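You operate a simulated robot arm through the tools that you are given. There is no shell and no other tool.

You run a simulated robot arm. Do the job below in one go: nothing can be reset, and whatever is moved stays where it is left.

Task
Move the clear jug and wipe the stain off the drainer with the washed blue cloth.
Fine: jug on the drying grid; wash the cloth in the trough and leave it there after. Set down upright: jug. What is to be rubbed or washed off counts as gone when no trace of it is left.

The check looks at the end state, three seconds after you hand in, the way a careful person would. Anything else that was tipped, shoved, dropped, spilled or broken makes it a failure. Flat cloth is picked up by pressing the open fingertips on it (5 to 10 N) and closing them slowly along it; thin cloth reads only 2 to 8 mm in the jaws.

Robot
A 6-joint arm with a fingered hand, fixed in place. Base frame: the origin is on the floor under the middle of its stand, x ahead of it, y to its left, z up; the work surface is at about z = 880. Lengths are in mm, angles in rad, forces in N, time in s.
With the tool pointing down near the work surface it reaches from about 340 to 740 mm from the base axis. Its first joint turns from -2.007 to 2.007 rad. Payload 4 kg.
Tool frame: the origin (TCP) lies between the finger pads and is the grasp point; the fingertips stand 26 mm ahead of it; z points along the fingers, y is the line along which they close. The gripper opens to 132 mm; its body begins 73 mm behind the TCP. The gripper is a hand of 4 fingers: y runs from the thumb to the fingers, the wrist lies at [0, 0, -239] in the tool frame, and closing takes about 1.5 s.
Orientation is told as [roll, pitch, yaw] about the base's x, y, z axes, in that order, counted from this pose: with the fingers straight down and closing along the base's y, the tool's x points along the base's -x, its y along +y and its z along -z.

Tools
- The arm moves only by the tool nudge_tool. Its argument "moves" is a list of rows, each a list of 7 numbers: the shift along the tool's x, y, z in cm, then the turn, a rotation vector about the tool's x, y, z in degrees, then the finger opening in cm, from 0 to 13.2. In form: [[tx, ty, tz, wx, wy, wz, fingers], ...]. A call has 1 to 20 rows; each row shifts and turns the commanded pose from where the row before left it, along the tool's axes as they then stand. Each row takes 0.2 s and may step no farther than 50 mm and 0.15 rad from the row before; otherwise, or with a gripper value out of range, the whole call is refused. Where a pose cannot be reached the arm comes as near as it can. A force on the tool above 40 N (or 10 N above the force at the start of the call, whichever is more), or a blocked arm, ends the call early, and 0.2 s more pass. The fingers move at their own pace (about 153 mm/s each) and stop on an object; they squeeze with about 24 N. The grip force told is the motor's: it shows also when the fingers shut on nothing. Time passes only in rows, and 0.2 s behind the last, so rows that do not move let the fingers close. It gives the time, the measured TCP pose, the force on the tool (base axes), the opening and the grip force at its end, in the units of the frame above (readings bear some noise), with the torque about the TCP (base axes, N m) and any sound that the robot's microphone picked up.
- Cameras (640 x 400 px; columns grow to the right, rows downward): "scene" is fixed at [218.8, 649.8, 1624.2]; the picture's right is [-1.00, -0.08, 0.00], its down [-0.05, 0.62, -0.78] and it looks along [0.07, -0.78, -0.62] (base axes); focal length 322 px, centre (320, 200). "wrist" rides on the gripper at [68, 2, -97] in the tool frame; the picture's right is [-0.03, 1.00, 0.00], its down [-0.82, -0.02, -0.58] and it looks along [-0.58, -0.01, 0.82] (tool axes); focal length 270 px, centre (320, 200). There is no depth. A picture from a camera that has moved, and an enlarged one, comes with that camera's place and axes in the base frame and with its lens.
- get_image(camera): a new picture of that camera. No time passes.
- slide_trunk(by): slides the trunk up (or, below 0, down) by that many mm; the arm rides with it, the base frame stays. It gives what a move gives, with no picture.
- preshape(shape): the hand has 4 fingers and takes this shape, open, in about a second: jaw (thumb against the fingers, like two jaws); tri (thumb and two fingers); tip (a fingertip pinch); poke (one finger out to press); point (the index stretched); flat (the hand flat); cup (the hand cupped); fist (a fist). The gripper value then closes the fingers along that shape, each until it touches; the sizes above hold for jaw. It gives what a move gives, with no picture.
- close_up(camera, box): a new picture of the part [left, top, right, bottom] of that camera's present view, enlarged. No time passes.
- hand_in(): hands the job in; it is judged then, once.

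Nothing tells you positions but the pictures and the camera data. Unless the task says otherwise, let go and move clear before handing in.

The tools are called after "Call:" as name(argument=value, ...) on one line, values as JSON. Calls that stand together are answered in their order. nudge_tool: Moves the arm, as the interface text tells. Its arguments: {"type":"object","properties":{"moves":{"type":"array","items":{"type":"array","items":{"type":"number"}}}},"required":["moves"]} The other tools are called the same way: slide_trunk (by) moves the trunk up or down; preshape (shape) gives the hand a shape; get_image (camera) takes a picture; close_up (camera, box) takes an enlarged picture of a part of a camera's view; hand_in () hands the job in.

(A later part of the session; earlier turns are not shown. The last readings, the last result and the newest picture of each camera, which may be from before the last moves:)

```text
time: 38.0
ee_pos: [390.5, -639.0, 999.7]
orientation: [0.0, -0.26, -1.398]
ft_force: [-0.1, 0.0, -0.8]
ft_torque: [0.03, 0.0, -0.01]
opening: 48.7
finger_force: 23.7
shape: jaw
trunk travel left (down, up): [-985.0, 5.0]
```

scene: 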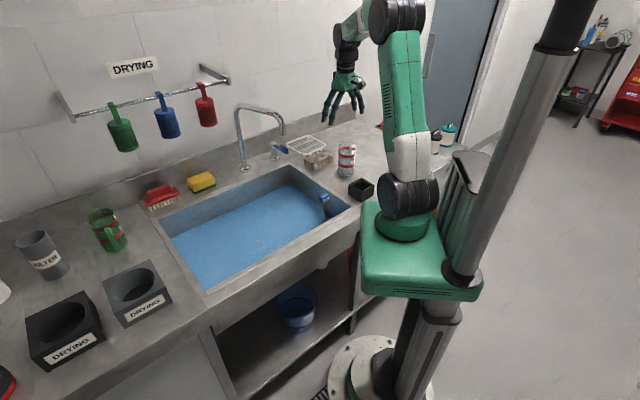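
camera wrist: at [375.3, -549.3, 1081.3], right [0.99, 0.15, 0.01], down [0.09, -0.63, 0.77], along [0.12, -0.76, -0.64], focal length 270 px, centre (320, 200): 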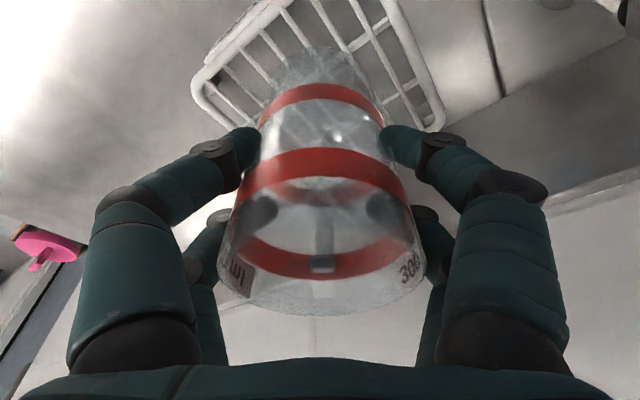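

Call:
nudge_tool(moves=[[0.052, 0, 0.193, 0, 0, 0, 4], [0.026, 0, 0.097, 0, 0, 0, 4], [0, 0, 0, 0, 0, 0, 4]])

Call:
close_up(camera="scene", box=[280, 120, 340, 170])

```text
time: 38.8
ee_pos: [390.3, -637.9, 996.5]
orientation: [0.0, -0.262, -1.398]
ft_force: [-0.1, -0.3, -1.0]
ft_torque: [0.01, -0.02, 0.04]
opening: 48.5
finger_force: 24.0
shape: jaw
trunk travel left (down, up): [-985.0, 5.0]
```

```text
8.00 times, centred on (310, 145) of scene
camera zoom: at [218.8, 649.8, 1624.2], right [-1.0, -0.08, 0.0], down [-0.05, 0.62, -0.78], along [0.07, -0.78, -0.62], focal length 2578 px, centre (400, 640)
```

zoom: 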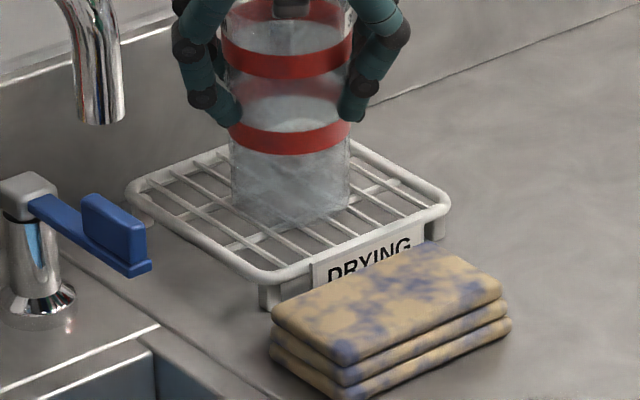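

Call:
nudge_tool(moves=[[0.039, 0, 0.145, 0, 0, 0, 4], [0.039, 0, 0.145, 0, 0, 0, 4], [0, 0, 0, 0, 0, 0, 4]])

```text
time: 39.6
ee_pos: [390.1, -638.3, 994.1]
orientation: [0.0, -0.263, -1.397]
ft_force: [-0.5, 0.6, -0.2]
ft_torque: [0.01, 0.0, -0.03]
opening: 48.7
finger_force: 24.0
shape: jaw
trunk travel left (down, up): [-985.0, 5.0]
```

Call:
nudge_tool(moves=[[0.039, 0, 0.145, 0, 0, 0, 4], [0.026, 0, 0.097, 0, 0, 0, 4], [0, 0, 0, 0, 0, 0, 4]])

```text
time: 40.4
ee_pos: [389.8, -638.2, 992.1]
orientation: [0.001, -0.264, -1.398]
ft_force: [0.1, -0.1, 3.5]
ft_torque: [0.09, 0.04, -0.01]
opening: 48.6
finger_force: 24.3
shape: jaw
trunk travel left (down, up): [-985.0, 5.0]
```

The jug has made contact with the grid. I'll release it slowly and check it stays upright.

Call:
nudge_tool(moves=[[0, 0, 0, 0, 0, 0, 5.1], [0, 0, 0, 0, 0, 0, 5.6], [0, 0, 0, 0, 0, 0, 6.5], [0, 0, 0, 0, 0, 0, 8], [0, 0, 0, 0, 0, 0, 10], [0, 0, 0, 0, 0, 0, 11.5], [0, 0, 0, 0, 0, 0, 11.5]])

Call:
close_up(camera="scene", box=[270, 100, 350, 170])

Call:
get_image(camera="wrist")

```text
time: 42.0
ee_pos: [389.4, -639.2, 990.9]
orientation: [-0.001, -0.26, -1.398]
ft_force: [-0.3, 0.0, -0.7]
ft_torque: [0.02, 0.02, -0.01]
opening: 114.8
finger_force: 0.0
shape: jaw
trunk travel left (down, up): [-985.0, 5.0]
```

```text
5.71 times, centred on (310, 135) of scene
camera zoom: at [218.8, 649.8, 1624.2], right [-1.0, -0.08, 0.0], down [-0.05, 0.62, -0.78], along [0.07, -0.78, -0.62], focal length 1841 px, centre (377, 571)
```

zoom: 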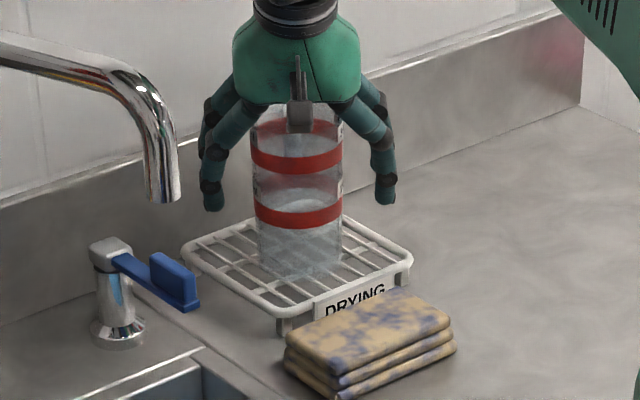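

```text
taken
camera wrist: at [376.3, -549.9, 1065.9], right [0.99, 0.15, 0.01], down [0.09, -0.63, 0.77], along [0.12, -0.76, -0.64], focal length 270 px, centre (320, 200)
```

wrist: 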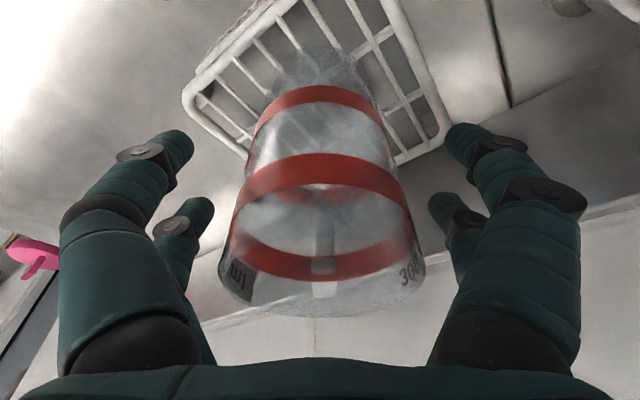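

The jug stands upright on the grid. I'll withdraw along the tool axis.

Call:
nudge_tool(moves=[[0, 0, -1, 0, 0, 0, 12], [0, 0, -2, 0, 0, 0, 12.5], [0, 0, -3, 0, 0, 0, 12.5], [0, 0, -3, 0, 0, 0, 12.5], [0, 0, -3, 0, 0, 0, 12.5], [0, 0, -3, 0, 0, 0, 12.5], [0, 0, 0, 0, 5, 0, 12.5], [0, 0, 0, 0, 5, 0, 12.5], [0, 0, 0, 0, 5, 0, 12.5], [0, 0, 0, 0, 0, 0, 12.5]])

Call:
close_up(camera="scene", box=[270, 90, 350, 180])

Call:
get_image(camera="wrist")

```text
time: 44.2
ee_pos: [382.4, -600.7, 1135.2]
orientation: [0.0, -0.002, -1.398]
ft_force: [0.2, 1.2, -0.4]
ft_torque: [-0.02, 0.0, -0.01]
opening: 124.8
finger_force: 0.0
shape: jaw
trunk travel left (down, up): [-985.0, 5.0]
```

```text
4.44 times, centred on (310, 135) of scene
camera zoom: at [218.8, 649.8, 1624.2], right [-1.0, -0.08, 0.0], down [-0.05, 0.62, -0.78], along [0.07, -0.78, -0.62], focal length 1432 px, centre (364, 489)
```

zoom: 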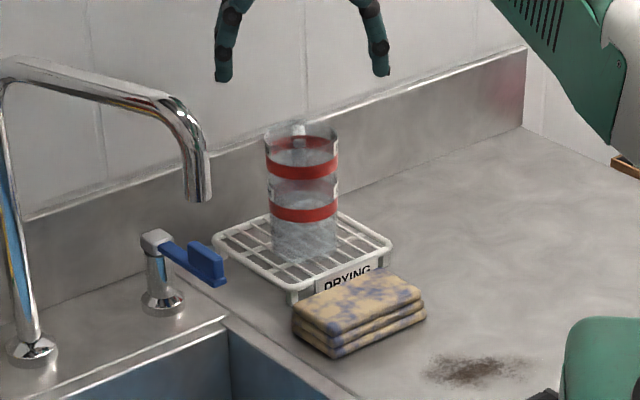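

```text
taken
camera wrist: at [373.2, -533.2, 1231.6], right [0.99, 0.15, 0.0], down [0.12, -0.81, 0.58], along [0.08, -0.57, -0.82], focal length 270 px, centre (320, 200)
```

wrist: 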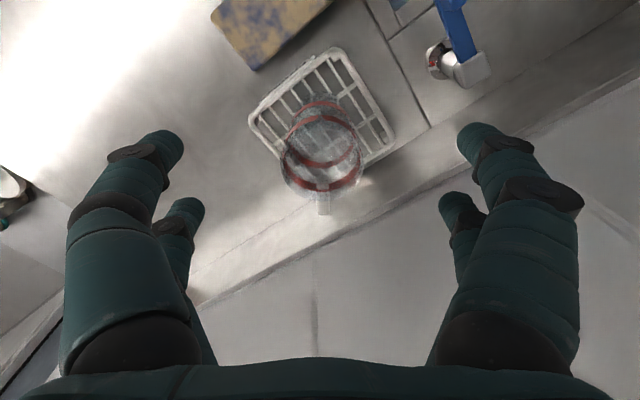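

The jug is done. Next is the cloth, so I'll move over it at a safe height and look closer.

Call:
nudge_tool(moves=[[2.5, -2.0, 0, 0, 0, 0, 12.5], [3, -2.0, 0, 0, 0, 0, 12.5], [3, -1.0, 0, 0, 0, 0, 12.5], [0, 0, 0, 0, 0, -7.4, 12.5], [0, 0, 0, 0, 0, -7.4, 12.5], [0, 0, 0, 0, 0, -7.4, 12.5], [0, 0, 0, 0, 0, -7.4, 12.5], [0, 0, 0, 0, 0, -7.4, 12.5], [0, 0, 0, 0, 0, 0, 12.5]])

Call:
get_image(camera="wrist")

```text
time: 46.2
ee_pos: [318.9, -523.8, 1137.0]
orientation: [0.001, -0.001, -0.751]
ft_force: [0.4, 0.4, -0.8]
ft_torque: [-0.01, 0.01, -0.01]
opening: 124.8
finger_force: 0.0
shape: jaw
trunk travel left (down, up): [-985.0, 5.0]
```

```text
taken
camera wrist: at [270.5, -477.0, 1232.0], right [0.7, 0.71, 0.0], down [0.58, -0.57, 0.58], along [0.41, -0.4, -0.82], focal length 270 px, centre (320, 200)
```

wrist: 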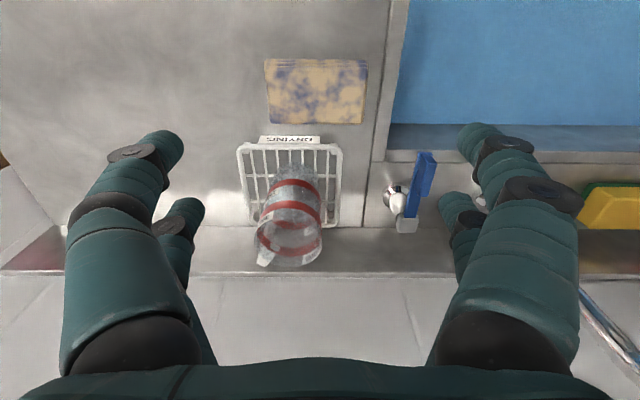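

Call:
nudge_tool(moves=[[-0.9, -0.3, 0, 0, 0, 0, 12.5], [0, 0, 0, 0, 0, 0, 12.5]])

Call:
slide_trunk(by=-100)

Call:
get_image(camera="wrist")

Call:
close_up(camera="wrist", box=[200, 0, 440, 150])

Call:
get_image(camera="scene")

```text
time: 46.8
ee_pos: [323.9, -533.9, 1134.9]
orientation: [0.0, 0.001, -0.751]
ft_force: [0.3, 0.2, 0.7]
ft_torque: [0.01, 0.01, 0.0]
opening: 124.6
finger_force: 0.0
shape: jaw
trunk travel left (down, up): [-985.0, 5.0]
```

```text
time: 48.2
ee_pos: [324.3, -534.5, 1035.8]
orientation: [0.0, -0.001, -0.752]
ft_force: [-0.4, 0.3, -0.6]
ft_torque: [-0.01, 0.0, -0.01]
opening: 125.0
finger_force: 0.1
shape: jaw
trunk travel left (down, up): [-885.0, 105.0]
```

```text
taken
camera wrist: at [275.1, -486.6, 1131.4], right [0.7, 0.71, 0.0], down [0.58, -0.57, 0.58], along [0.41, -0.41, -0.82], focal length 270 px, centre (320, 200)
```

wrist: 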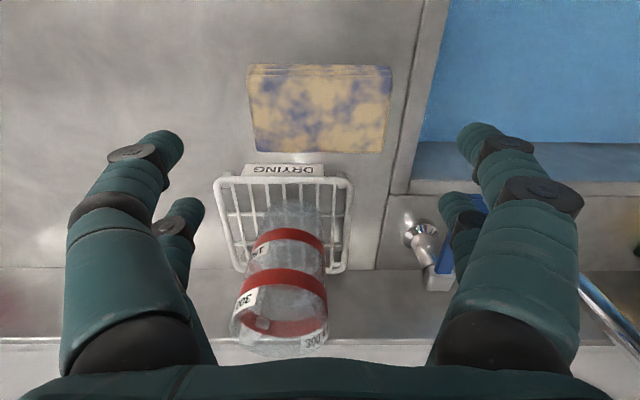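

```text
2.67 times, centred on (320, 75) of wrist
camera zoom: at [275.1, -486.6, 1131.4], right [0.7, 0.71, 0.0], down [0.58, -0.57, 0.58], along [0.41, -0.41, -0.82], focal length 721 px, centre (320, 533)
```

zoom: 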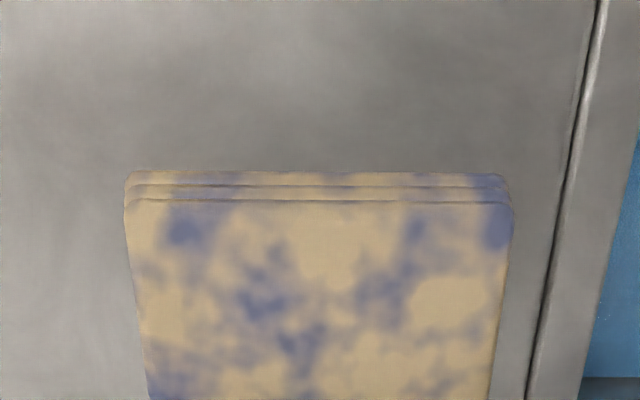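

```text
taken
```

scene: 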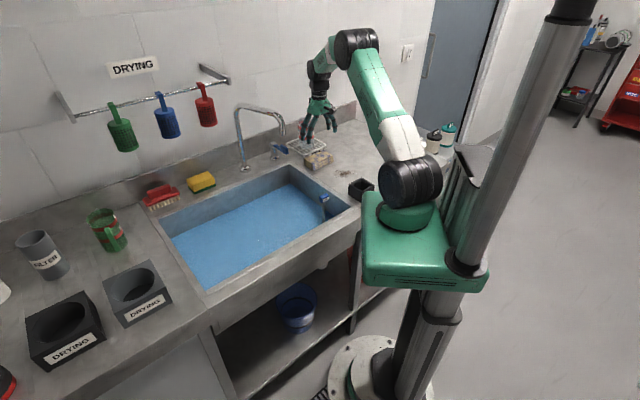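

The cloth is a three-layer folded pad centred at about (327, -539), roughly 110 × 70 mm and about 30 mm high, aligned with the hand. I'll come down with fully open fingers around its long ends.

Call:
nudge_tool(moves=[[-0.5, 0, 2, 0, 0, 0, 13.2], [0, 0, 3, 0, 0, 0, 13.2], [0, 0, 2, 0, 0, 0, 13.2], [0, 0, 1, 0, 0, 0, 13.2], [0, 0, 0, 0, 0, 0, 13.2]])

Call:
get_image(camera="wrist")

Call:
close_up(camera="scene", box=[270, 100, 370, 190])

```text
time: 49.4
ee_pos: [327.4, -539.4, 954.5]
orientation: [0.0, -0.001, -0.751]
ft_force: [-0.5, -1.2, -0.3]
ft_torque: [-0.03, -0.02, 0.0]
opening: 132.0
finger_force: 0.0
shape: jaw
trunk travel left (down, up): [-885.0, 105.0]
```

```text
taken
camera wrist: at [278.3, -491.1, 1051.3], right [0.7, 0.71, 0.0], down [0.58, -0.57, 0.58], along [0.41, -0.41, -0.82], focal length 270 px, centre (320, 200)
```

wrist: 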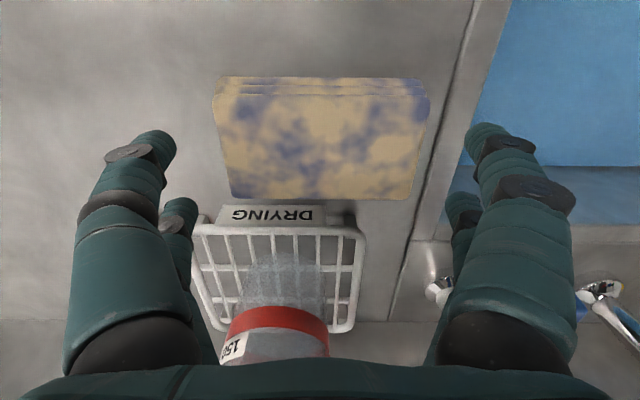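

```text
4.44 times, centred on (320, 145) of scene
camera zoom: at [218.8, 649.8, 1624.2], right [-1.0, -0.08, 0.0], down [-0.05, 0.62, -0.78], along [0.07, -0.78, -0.62], focal length 1432 px, centre (320, 444)
```

zoom: 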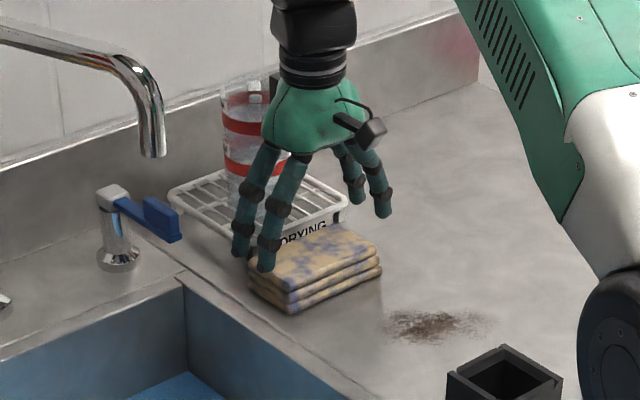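

The fingers clear both the cloth ends and the grid. I'll continue down until the tips are a few millimetres above the counter.

Call:
nudge_tool(moves=[[0, 0, 1.2, 0, 0, 0, 13.2], [0, 0, 1.2, 0, 0, 0, 13.2], [0, 0, 0.8, 0, 0, 0, 13.2], [0, 0, 0.6, 0, 0, 0, 13.2], [0, 0, 0, 0, 0, 0, 13.2]])

Call:
get_image(camera="wrist")

Call:
close_up(camera="scene", box=[280, 110, 360, 180])

```text
time: 50.6
ee_pos: [328.0, -538.0, 917.0]
orientation: [-0.001, -0.001, -0.753]
ft_force: [-0.3, 0.3, -0.2]
ft_torque: [0.0, 0.01, 0.0]
opening: 132.0
finger_force: 0.1
shape: jaw
trunk travel left (down, up): [-885.0, 105.0]
```

```text
taken
camera wrist: at [279.0, -490.7, 1012.7], right [0.7, 0.71, 0.0], down [0.58, -0.57, 0.58], along [0.41, -0.41, -0.82], focal length 270 px, centre (320, 200)
```

wrist: 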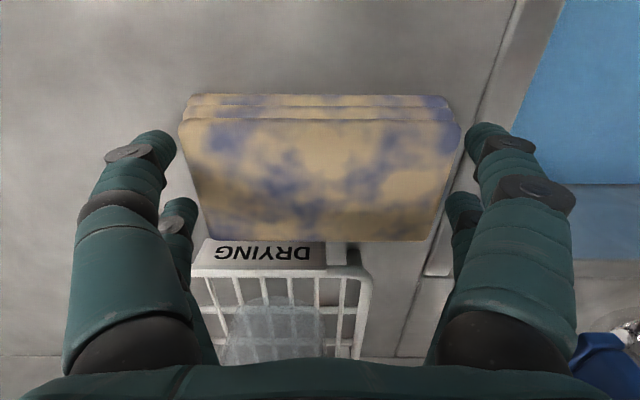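

```text
5.71 times, centred on (320, 145) of scene
camera zoom: at [218.8, 649.8, 1624.2], right [-1.0, -0.08, 0.0], down [-0.05, 0.62, -0.78], along [0.07, -0.78, -0.62], focal length 1841 px, centre (320, 514)
```

zoom: 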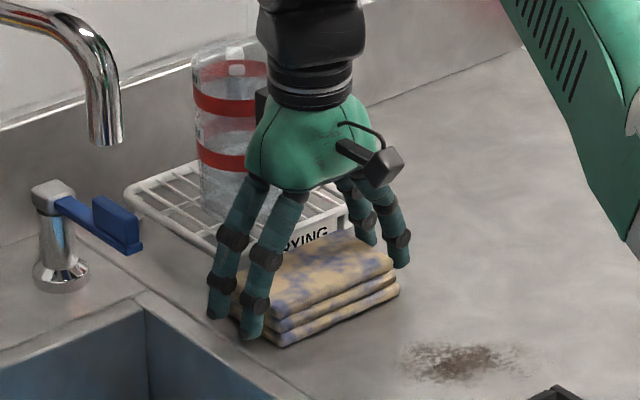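

Call:
nudge_tool(moves=[[0, 0, 0.3, 0, 0, 0, 13.2], [0, 0, 0, 0, 0, 0, 13.2]])

```text
time: 51.2
ee_pos: [326.2, -537.2, 914.0]
orientation: [-0.001, 0.0, -0.754]
ft_force: [0.3, -0.9, -1.2]
ft_torque: [0.02, 0.0, 0.04]
opening: 131.8
finger_force: 0.0
shape: jaw
trunk travel left (down, up): [-885.0, 105.0]
```

Tips are about 8 mm above the counter with no contact. I'll close slowly on the cloth ends.

Call:
nudge_tool(moves=[[0, 0, 0, 0, 0, 0, 12.5], [0, 0, 0, 0, 0, 0, 11.8], [0, 0, 0, 0, 0, 0, 11.2], [0, 0, 0, 0, 0, 0, 10.6], [0, 0, 0, 0, 0, 0, 10.0], [0, 0, 0, 0, 0, 0, 9.5], [0, 0, 0, 0, 0, 0, 9.5]])

Call:
get_image(camera="wrist")

Call:
close_up(camera="scene", box=[280, 110, 360, 180])

```text
time: 52.8
ee_pos: [327.3, -537.4, 914.0]
orientation: [0.001, -0.001, -0.754]
ft_force: [0.8, 0.1, 0.1]
ft_torque: [-0.03, -0.01, 0.02]
opening: 114.9
finger_force: 24.3
shape: jaw
trunk travel left (down, up): [-885.0, 105.0]
```

```text
taken
camera wrist: at [278.7, -490.0, 1009.8], right [0.7, 0.71, 0.0], down [0.58, -0.57, 0.58], along [0.41, -0.41, -0.82], focal length 270 px, centre (320, 200)
```

wrist: 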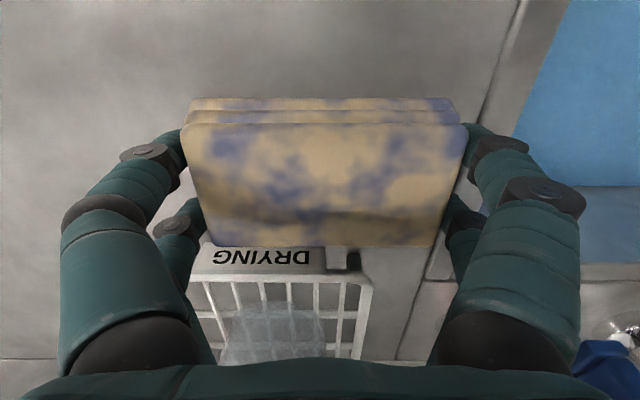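

```text
5.71 times, centred on (320, 145) of scene
camera zoom: at [218.8, 649.8, 1624.2], right [-1.0, -0.08, 0.0], down [-0.05, 0.62, -0.78], along [0.07, -0.78, -0.62], focal length 1841 px, centre (320, 514)
```

zoom: 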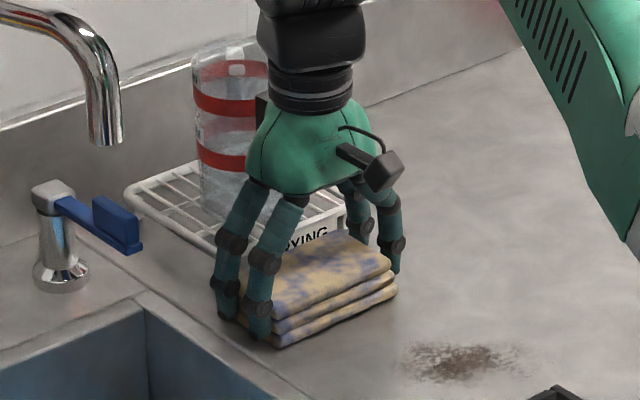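

The pad behaves as a firm block gripped at 115 mm with 24 N. I'll lift a little and check the hold.

Call:
nudge_tool(moves=[[0, 0, -0.3, 0, 0, 0, 8], [0, 0, -0.7, 0, 0, 0, 8], [0, 0, -1, 0, 0, 0, 8], [0, 0, -1, 0, 0, 0, 8], [0, 0, 0, 0, 0, 0, 8]])

Call:
get_image(camera="wrist")

Call:
close_up(camera="scene", box=[280, 100, 360, 170])

```text
time: 54.0
ee_pos: [327.3, -537.8, 944.1]
orientation: [0.0, 0.0, -0.752]
ft_force: [-0.3, 0.1, -0.1]
ft_torque: [0.0, 0.01, 0.03]
opening: 114.6
finger_force: 23.6
shape: jaw
trunk travel left (down, up): [-885.0, 105.0]
```

```text
taken
camera wrist: at [278.6, -489.9, 1039.7], right [0.7, 0.71, 0.0], down [0.58, -0.57, 0.58], along [0.41, -0.41, -0.82], focal length 270 px, centre (320, 200)
```

wrist: 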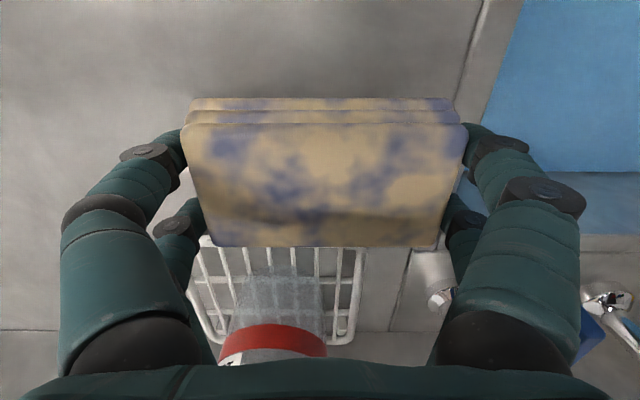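

```text
5.71 times, centred on (320, 135) of scene
camera zoom: at [218.8, 649.8, 1624.2], right [-1.0, -0.08, 0.0], down [-0.05, 0.62, -0.78], along [0.07, -0.78, -0.62], focal length 1841 px, centre (320, 571)
```

zoom: 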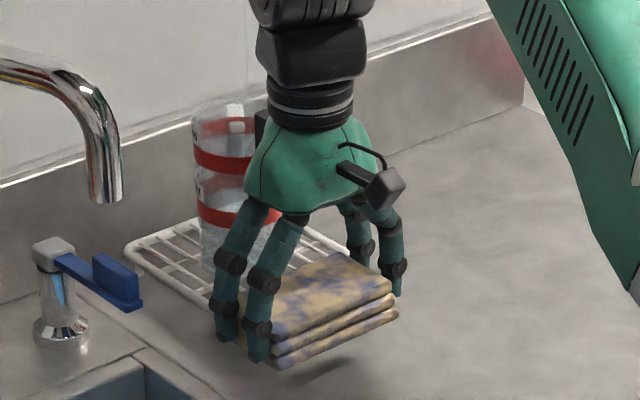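

The cloth is held level. The tap outlet hangs over the sink at about (440, -361, 1098) and the plug stands near (286, -263), so I'll lift and loop around the base side towards the sink.

Call:
nudge_tool(moves=[[0, 0, -1.5, 0, 0, 0, 8], [0, 0, -2.5, 0, 0, 0, 8], [0, 0, -3, 0, 0, 0, 8], [1.5, 0.22, 0, 0, 0, 0, 8], [2.87, 0.455, 0, 0, 0, 0, 8], [2.87, 0.455, 0, 0, 0, 0, 8], [2.87, 0.455, 0, 0, 0, 0, 8], [2.87, 0.455, 0, 0, 0, 0, 8], [2.87, 0.455, 0, 0, 0, 0, 8], [1.37, 0.22, 0, 0, 0, 0, 8], [0, 0, 0, 0, 0, 0, 8]])

Call:
get_image(camera="wrist")

Call:
get_image(camera="scene")

```text
time: 56.4
ee_pos: [219.1, -401.3, 1015.0]
orientation: [0.0, 0.001, -0.752]
ft_force: [0.3, 0.5, -0.3]
ft_torque: [-0.02, 0.04, 0.01]
opening: 114.7
finger_force: 24.4
shape: jaw
trunk travel left (down, up): [-885.0, 105.0]
```

```text
taken
camera wrist: at [170.4, -353.2, 1110.3], right [0.7, 0.71, 0.0], down [0.58, -0.57, 0.58], along [0.41, -0.41, -0.82], focal length 270 px, centre (320, 200)
```

wrist: 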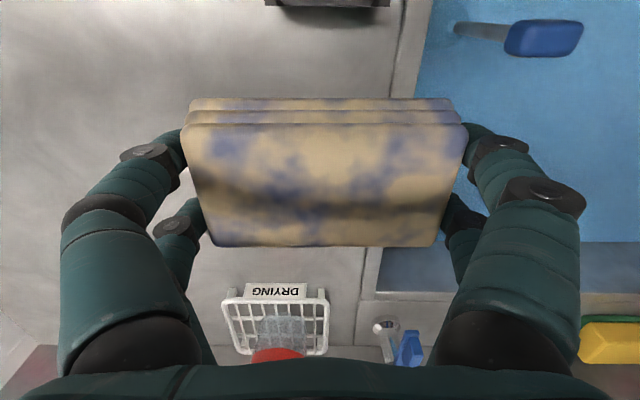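

```text
taken
```

scene: 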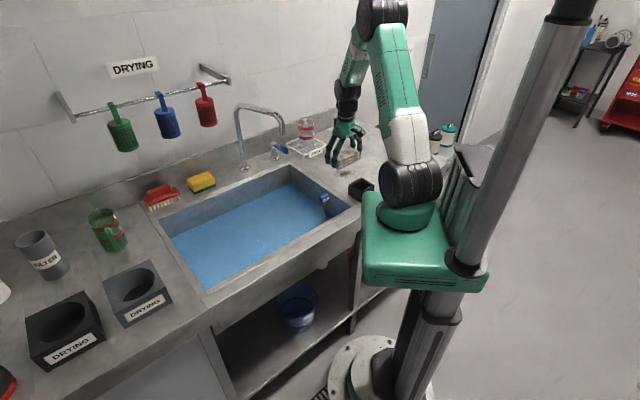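

Call:
nudge_tool(moves=[[0.36, 1.6, 0, 0, 0, 0, 8], [0.718, 3.207, 0, 0, 0, 0, 8], [0.718, 3.207, 0, 0, 0, 0, 8], [0.718, 3.207, 0, 0, 0, 0, 8], [0.718, 3.207, 0, 0, 0, 0, 8], [0.718, 3.207, 0, 0, 0, 0, 8], [0.36, 1.6, 0, 0, 0, 0, 8], [-0.75, 1.22, 0, 0, 0, 0, 8], [-1.495, 2.425, 0, 0, 0, 0, 8], [-1.495, 2.425, 0, 0, 0, 0, 8], [-1.495, 2.425, 0, 0, 0, 0, 8], [-0.75, 1.22, 0, 0, 0, 0, 8], [0, 0, 0, 0, 0, 0, 8]])

Call:
get_image(camera="wrist")

Call:
get_image(camera="scene")

Call:
close_up(camera="scene", box=[150, 90, 390, 290])

```text
time: 59.2
ee_pos: [429.3, -199.4, 1013.5]
orientation: [0.0, 0.0, -0.752]
ft_force: [0.5, -0.1, 0.1]
ft_torque: [-0.03, 0.01, -0.03]
opening: 114.7
finger_force: 23.9
shape: jaw
trunk travel left (down, up): [-885.0, 105.0]
```

```text
taken
camera wrist: at [381.1, -152.4, 1109.9], right [0.7, 0.71, 0.0], down [0.58, -0.57, 0.58], along [0.41, -0.41, -0.82], focal length 270 px, centre (320, 200)
```

wrist: 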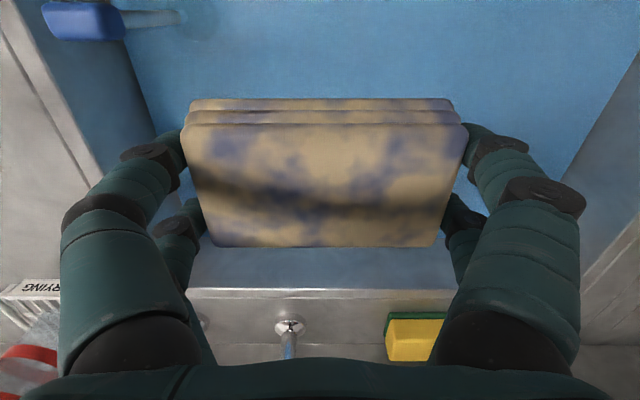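

```text
taken
```

scene: 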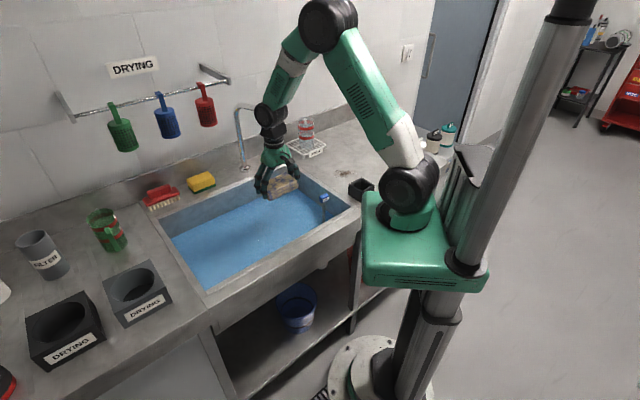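

```text
2.00 times, centred on (270, 190) of scene
camera zoom: at [218.8, 649.8, 1624.2], right [-1.0, -0.08, 0.0], down [-0.05, 0.62, -0.78], along [0.07, -0.78, -0.62], focal length 644 px, centre (420, 220)
```

zoom: 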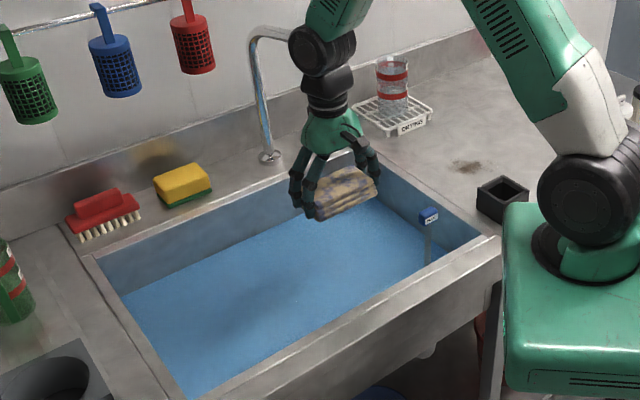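

I'm over the middle of the sink; it holds water with the plug in place. I'll lower the cloth towards the water.

Call:
nudge_tool(moves=[[0, 0, 2, 0, 0, 0, 8], [0, 0, 3, 0, 0, 0, 8], [0, 0, 3, 0, 0, 0, 8], [0, 0, 3, 0, 0, 0, 8], [0, 0, 3, 0, 0, 0, 8], [0, 0, 2, 0, 0, 0, 8], [0, 0, 0, 0, 0, 0, 8]])

Call:
get_image(camera="wrist")

Call:
close_up(camera="scene", box=[190, 130, 350, 290])

```text
time: 60.8
ee_pos: [431.4, -199.5, 853.7]
orientation: [-0.001, -0.001, -0.753]
ft_force: [1.5, 0.9, 0.0]
ft_torque: [0.0, -0.01, 0.01]
opening: 114.5
finger_force: 24.5
shape: jaw
trunk travel left (down, up): [-885.0, 105.0]
```

```text
taken
camera wrist: at [383.7, -151.5, 949.9], right [0.7, 0.71, 0.0], down [0.58, -0.57, 0.58], along [0.41, -0.41, -0.82], focal length 270 px, centre (320, 200)
```

wrist: 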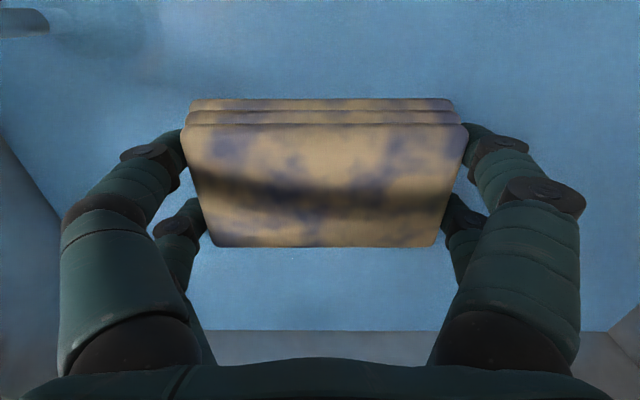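

```text
2.50 times, centred on (270, 210) of scene
camera zoom: at [218.8, 649.8, 1624.2], right [-1.0, -0.08, 0.0], down [-0.05, 0.62, -0.78], along [0.07, -0.78, -0.62], focal length 806 px, centre (445, 175)
```

zoom: 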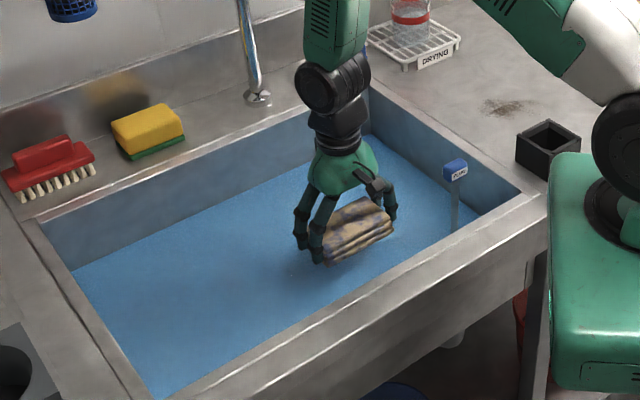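

Call:
nudge_tool(moves=[[0, 0, 1.5, 0, 0, 0, 8], [0, 0, 1.5, 0, 0, 0, 8], [0, 0, 1, 0, 0, 0, 8], [0, 0, 0, 0, 0, 0, 8]])

Call:
get_image(camera="wrist")

Call:
close_up(camera="scene", box=[230, 150, 330, 240])

```text
time: 61.8
ee_pos: [431.7, -200.3, 813.5]
orientation: [0.0, -0.001, -0.753]
ft_force: [0.3, 0.0, -1.4]
ft_torque: [-0.01, 0.02, 0.0]
opening: 114.7
finger_force: 24.3
shape: jaw
trunk travel left (down, up): [-885.0, 105.0]
```

```text
taken
camera wrist: at [383.5, -152.2, 909.9], right [0.7, 0.71, 0.0], down [0.58, -0.57, 0.58], along [0.41, -0.41, -0.82], focal length 270 px, centre (320, 200)
```

wrist: 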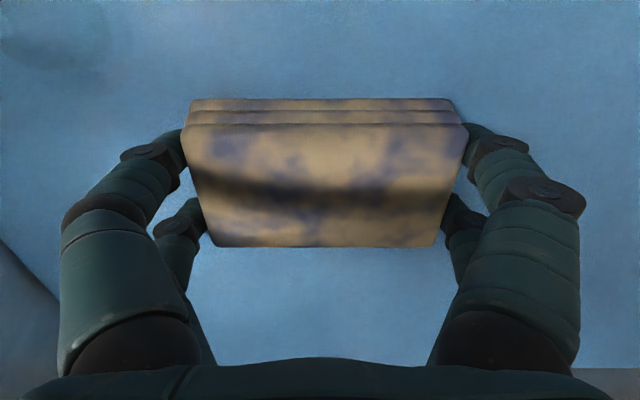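

```text
4.44 times, centred on (280, 195) of scene
camera zoom: at [218.8, 649.8, 1624.2], right [-1.0, -0.08, 0.0], down [-0.05, 0.62, -0.78], along [0.07, -0.78, -0.62], focal length 1432 px, centre (498, 222)
```

zoom: 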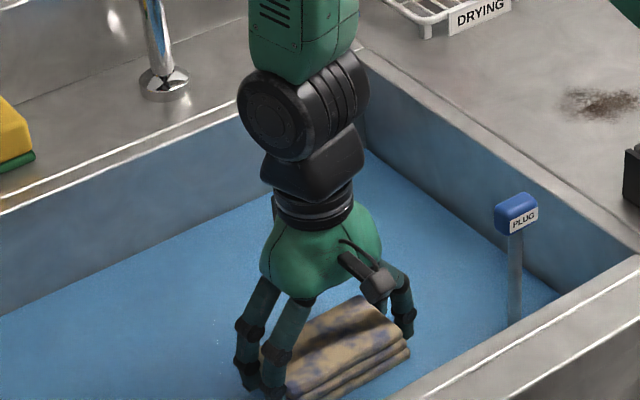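

Call:
nudge_tool(moves=[[0, 0, 1, 0, 0, 0, 8], [0, 0, 1, 0, 0, 0, 8], [0, 0, 1, 0, 0, 0, 8], [0, 0, 0, 0, 0, 0, 8]])

Call:
get_image(camera="wrist")

Call:
close_up(camera="scene", box=[230, 150, 330, 240])

```text
time: 62.8
ee_pos: [433.7, -199.9, 784.2]
orientation: [0.0, 0.0, -0.752]
ft_force: [-0.8, 0.8, 0.3]
ft_torque: [-0.01, 0.0, 0.0]
opening: 114.5
finger_force: 24.9
shape: jaw
trunk travel left (down, up): [-885.0, 105.0]
```

```text
taken
camera wrist: at [383.7, -151.7, 880.3], right [0.7, 0.71, 0.0], down [0.58, -0.57, 0.58], along [0.41, -0.41, -0.82], focal length 270 px, centre (320, 200)
```

wrist: 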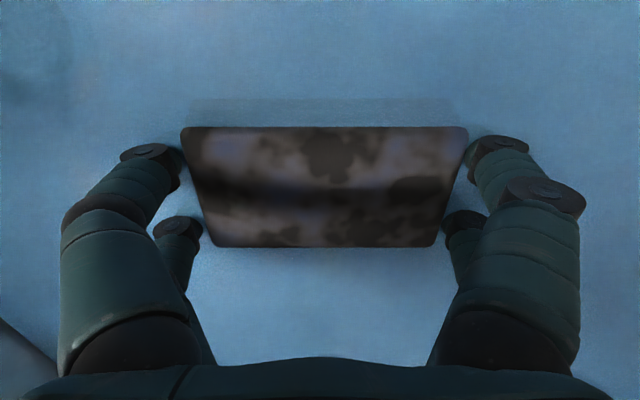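

```text
4.44 times, centred on (280, 195) of scene
camera zoom: at [218.8, 649.8, 1624.2], right [-1.0, -0.08, 0.0], down [-0.05, 0.62, -0.78], along [0.07, -0.78, -0.62], focal length 1432 px, centre (498, 222)
```

zoom: 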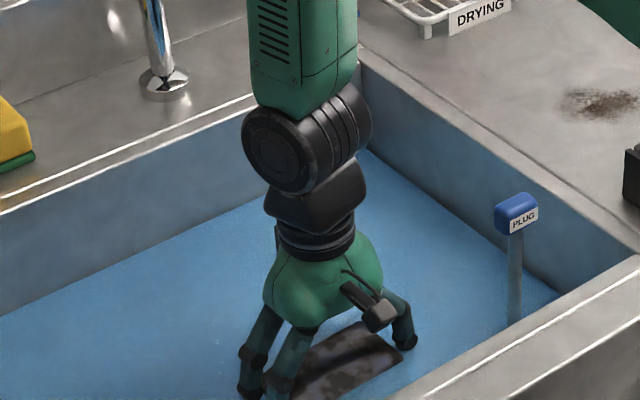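

The cloth is going into the water and darkening. I'll submerge it a little further and swish it.

Call:
nudge_tool(moves=[[0, 0, 1, 0, 0, 0, 8], [0, 0, 1, 0, 0, 0, 8], [0, 2, 0, 0, 0, 0, 8], [0, 2, 0, 0, 0, 0, 8], [0, -2, 0, 0, 0, 0, 8], [0, -2, 0, 0, 0, 0, 8], [0, -2, 0, 0, 0, 0, 8], [0, 2, 0, 0, 0, 0, 8], [0, 2, 0, 0, 0, 0, 8], [0, 2, 0, 0, 0, 0, 8], [0, -2, 0, 0, 0, 0, 8], [0, -1, 0, 0, 0, 0, 8], [0, 0, 0, 0, 0, 0, 8]])

Call:
get_image(camera="wrist")

Call:
close_up(camera="scene", box=[230, 150, 330, 240])

```text
time: 65.6
ee_pos: [435.2, -191.8, 762.7]
orientation: [0.001, -0.003, -0.753]
ft_force: [3.0, 3.1, 10.1]
ft_torque: [0.16, -0.04, -0.06]
opening: 114.4
finger_force: 24.5
shape: jaw
trunk travel left (down, up): [-885.0, 105.0]
```

```text
taken
camera wrist: at [386.7, -143.6, 858.9], right [0.7, 0.71, 0.0], down [0.58, -0.57, 0.58], along [0.41, -0.41, -0.82], focal length 270 px, centre (320, 200)
```

wrist: 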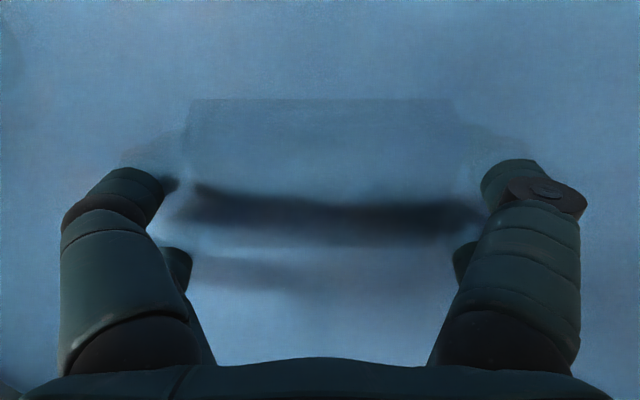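

```text
4.44 times, centred on (280, 195) of scene
camera zoom: at [218.8, 649.8, 1624.2], right [-1.0, -0.08, 0.0], down [-0.05, 0.62, -0.78], along [0.07, -0.78, -0.62], focal length 1432 px, centre (498, 222)
```

zoom: 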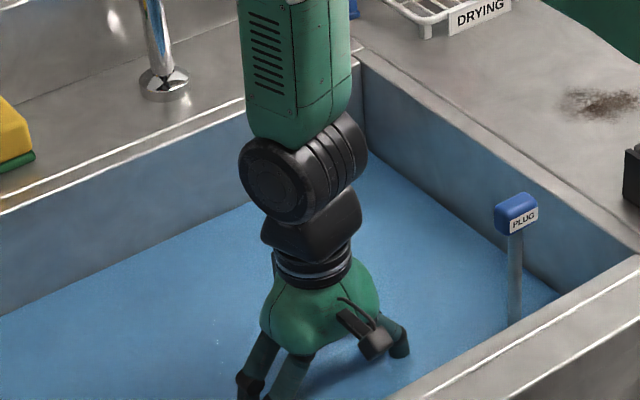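

The cloth touches the sink bottom with 10 N and looks cleaner under water. I'll ease up a little, swish both ways, then lift to check it.

Call:
nudge_tool(moves=[[0, 0, -0.6, 0, 0, 0, 8], [1.5, 0, 0, 0, 0, 0, 8], [-1.5, 1.5, 0, 0, 0, 0, 8], [-1.5, -1.5, 0, 0, 0, 0, 8], [1.5, -1.5, 0, 0, 0, 0, 8], [1.5, 1.5, 0, 0, 0, 0, 8], [-1.5, 1.5, 0, 0, 0, 0, 8], [-1.5, -1.5, 0, 0, 0, 0, 8], [1.5, -1.5, 0, 0, 0, 0, 8], [0, 0, -2, 0, 0, 0, 8], [0, 0, -2, 0, 0, 0, 8], [0, 0, -2, 0, 0, 0, 8], [0, 0, -2, 0, 0, 0, 8], [0, 0, 0, 0, 0, 0, 8]])

Call:
get_image(camera="wrist")

Call:
close_up(camera="scene", box=[230, 150, 330, 240])

```text
time: 68.6
ee_pos: [426.0, -205.7, 850.5]
orientation: [-0.001, -0.003, -0.753]
ft_force: [-1.1, 0.2, -0.9]
ft_torque: [0.04, 0.0, -0.02]
opening: 114.4
finger_force: 24.2
shape: jaw
trunk travel left (down, up): [-885.0, 105.0]
```

```text
taken
camera wrist: at [377.0, -156.4, 946.5], right [0.7, 0.71, 0.0], down [0.58, -0.57, 0.58], along [0.41, -0.41, -0.82], focal length 270 px, centre (320, 200)
```

wrist: 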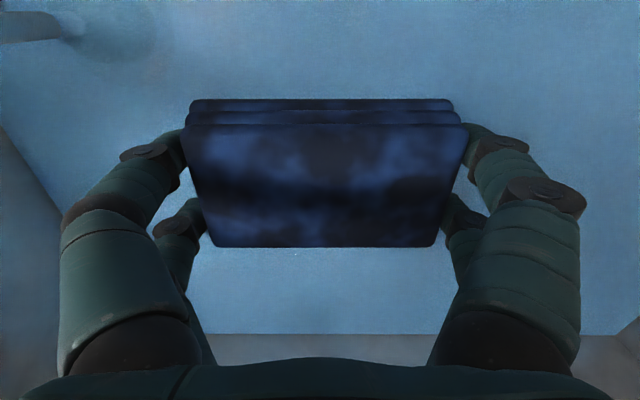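

```text
4.44 times, centred on (280, 195) of scene
camera zoom: at [218.8, 649.8, 1624.2], right [-1.0, -0.08, 0.0], down [-0.05, 0.62, -0.78], along [0.07, -0.78, -0.62], focal length 1432 px, centre (498, 222)
```

zoom: 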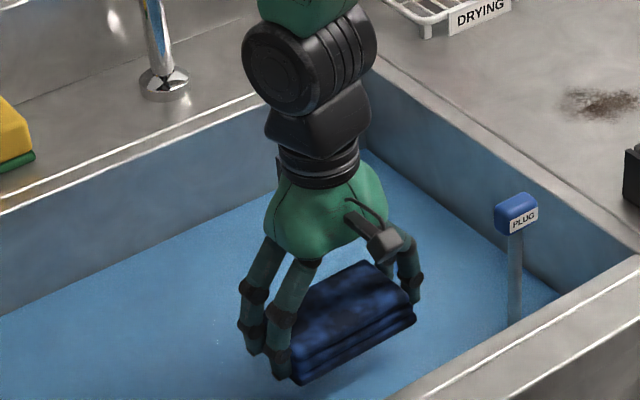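

Call:
close_up(camera="wrist", box=[170, 80, 480, 260])

Call:
close_up(camera="scene", box=[270, 195, 330, 240])

```text
2.06 times, centred on (325, 170) of wrist
camera zoom: at [377.0, -156.4, 946.5], right [0.7, 0.71, 0.0], down [0.58, -0.57, 0.58], along [0.41, -0.41, -0.82], focal length 558 px, centre (310, 262)
```

zoom: 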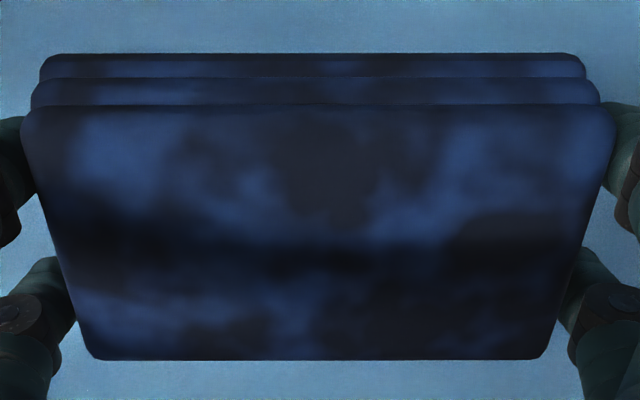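

```text
8.89 times, centred on (300, 218) of scene
camera zoom: at [218.8, 649.8, 1624.2], right [-1.0, -0.08, 0.0], down [-0.05, 0.62, -0.78], along [0.07, -0.78, -0.62], focal length 2864 px, centre (498, 44)
```

zoom: 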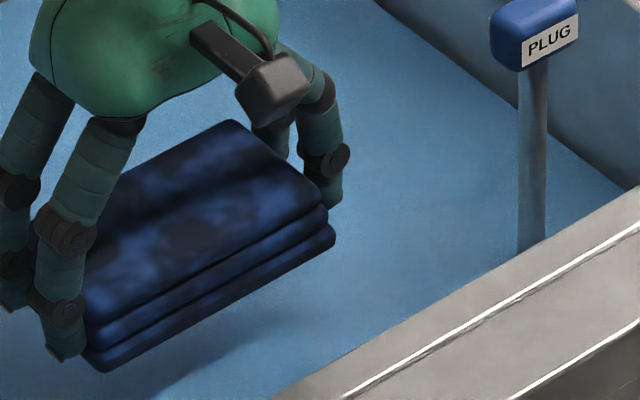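

Dark blotches of dirt still show, so it isn't clean yet. I'll dip it again and swish longer.

Call:
nudge_tool(moves=[[0, 0, 4, 0, 0, 0, 8], [0, 0, 4.1, 0, 0, 0, 8], [0, 4, 0, 0, 0, 0, 8], [0, -4, 0, 0, 0, 0, 8], [0, -4, 0, 0, 0, 0, 8], [0, 4, 0, 0, 0, 0, 8], [0, 4, 0, 0, 0, 0, 8], [0, -4, 0, 0, 0, 0, 8], [0, -4, 0, 0, 0, 0, 8], [0, 4, 0, 0, 0, 0, 8], [0, 4, 0, 0, 0, 0, 8], [0, -4, 0, 0, 0, 0, 8], [0, -4, 0, 0, 0, 0, 8], [0, 4, 0, 0, 0, 0, 8], [0, 4, 0, 0, 0, 0, 8], [0, -4, 0, 0, 0, 0, 8], [0, 0, -4, 0, 0, 0, 8], [0, 0, -4, 0, 0, 0, 8], [0, 0, 0, 0, 0, 0, 8]])

Call:
close_up(camera="wrist", box=[170, 80, 480, 260])

Call:
close_up(camera="scene", box=[260, 185, 330, 240])

```text
time: 72.6
ee_pos: [425.6, -203.2, 848.2]
orientation: [0.0, -0.001, -0.752]
ft_force: [-0.5, 0.6, -1.4]
ft_torque: [-0.01, -0.01, -0.01]
opening: 114.5
finger_force: 23.7
shape: jaw
trunk travel left (down, up): [-885.0, 105.0]
```

```text
2.06 times, centred on (325, 170) of wrist
camera zoom: at [376.9, -155.6, 944.6], right [0.7, 0.71, 0.0], down [0.58, -0.57, 0.58], along [0.41, -0.41, -0.82], focal length 558 px, centre (310, 262)
```

zoom: 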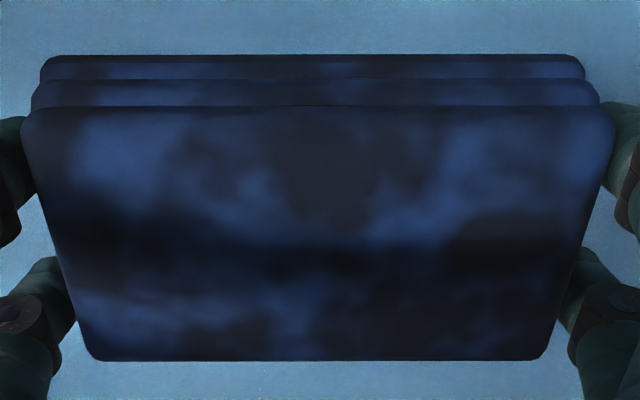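

```text
7.27 times, centred on (295, 212) of scene
camera zoom: at [218.8, 649.8, 1624.2], right [-1.0, -0.08, 0.0], down [-0.05, 0.62, -0.78], along [0.07, -0.78, -0.62], focal length 2343 px, centre (502, 109)
```

zoom: 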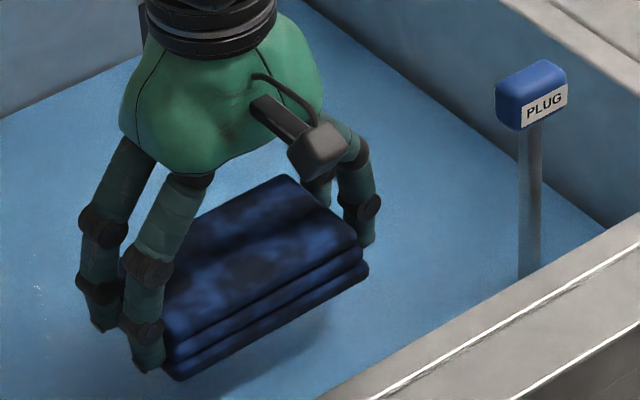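

The look barely changed with swishing alone. I'll try again, this time pressing lightly on the sink bottom while rubbing, as in the first round.

Call:
nudge_tool(moves=[[0, 0, 4, 0, 0, 0, 8], [0, 0, 4, 0, 0, 0, 8], [0, 0, 0.6, 0, 0, 0, 8], [0, 2.5, 0, 0, 0, 0, 8], [0, -2.5, 0, 0, 0, 0, 8], [0, -2.5, 0, 0, 0, 0, 8], [0, 2.5, 0, 0, 0, 0, 8], [2.5, 0, 0, 0, 0, 0, 8], [-2.5, 0, 0, 0, 0, 0, 8], [-2.5, 0, 0, 0, 0, 0, 8], [2.5, 0, 0, 0, 0, 0, 8], [0, 2.5, 0, 0, 0, 0, 8], [0, -2.5, 0, 0, 0, 0, 8], [0, -2.5, 0, 0, 0, 0, 8], [0, 2.5, 0, 0, 0, 0, 8], [0, 0, 0, 0, 0, 0, 8]])

Call:
get_image(camera="wrist")

```text
time: 76.0
ee_pos: [429.6, -203.7, 766.2]
orientation: [0.0, -0.001, -0.755]
ft_force: [-0.4, -0.5, -0.7]
ft_torque: [0.01, 0.02, -0.01]
opening: 114.2
finger_force: 23.5
shape: jaw
trunk travel left (down, up): [-885.0, 105.0]
```

```text
taken
camera wrist: at [380.8, -156.8, 860.6], right [0.7, 0.71, 0.0], down [0.58, -0.57, 0.58], along [0.41, -0.41, -0.82], focal length 270 px, centre (320, 200)
```

wrist: 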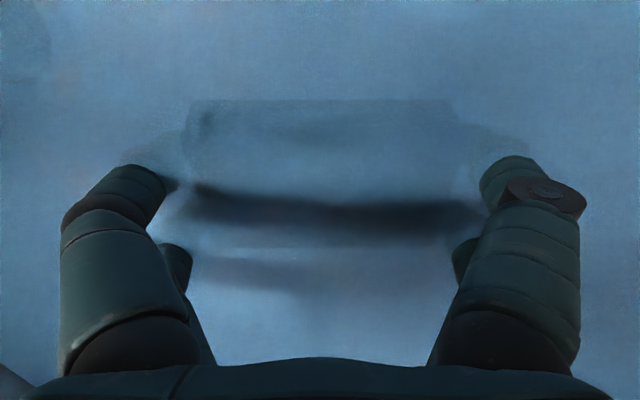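

Call:
nudge_tool(moves=[[0, 0, 0.3, 0, 0, 0, 8], [0, 0, 0.1, 0, 0, 0, 8], [0, 0, 0, 0, 0, 0, 8]])

```text
time: 76.8
ee_pos: [428.0, -204.6, 762.2]
orientation: [0.003, -0.006, -0.752]
ft_force: [5.6, -0.5, 39.5]
ft_torque: [0.01, 0.17, -0.07]
opening: 114.4
finger_force: 24.4
shape: jaw
trunk travel left (down, up): [-885.0, 105.0]
```

The contact is stiff at 39 N, so I'm backing off to a light press before rubbing.

Call:
nudge_tool(moves=[[0, 0, -0.25, 0, 0, 0, 8], [0, 0, 0, 0, 0, 0, 8]])

```text
time: 77.4
ee_pos: [428.8, -205.3, 763.9]
orientation: [-0.001, -0.003, -0.751]
ft_force: [11.0, -4.7, 26.4]
ft_torque: [-0.02, -0.08, -0.09]
opening: 114.3
finger_force: 24.4
shape: jaw
trunk travel left (down, up): [-885.0, 105.0]
```

Call:
nudge_tool(moves=[[0, 0, -0.15, 0, 0, 0, 8], [0, 0, 0, 0, 0, 0, 8]])

```text
time: 78.0
ee_pos: [425.4, -202.9, 763.8]
orientation: [-0.001, 0.004, -0.754]
ft_force: [1.1, -1.1, 4.2]
ft_torque: [0.1, -0.16, -0.04]
opening: 114.3
finger_force: 24.0
shape: jaw
trunk travel left (down, up): [-885.0, 105.0]
```

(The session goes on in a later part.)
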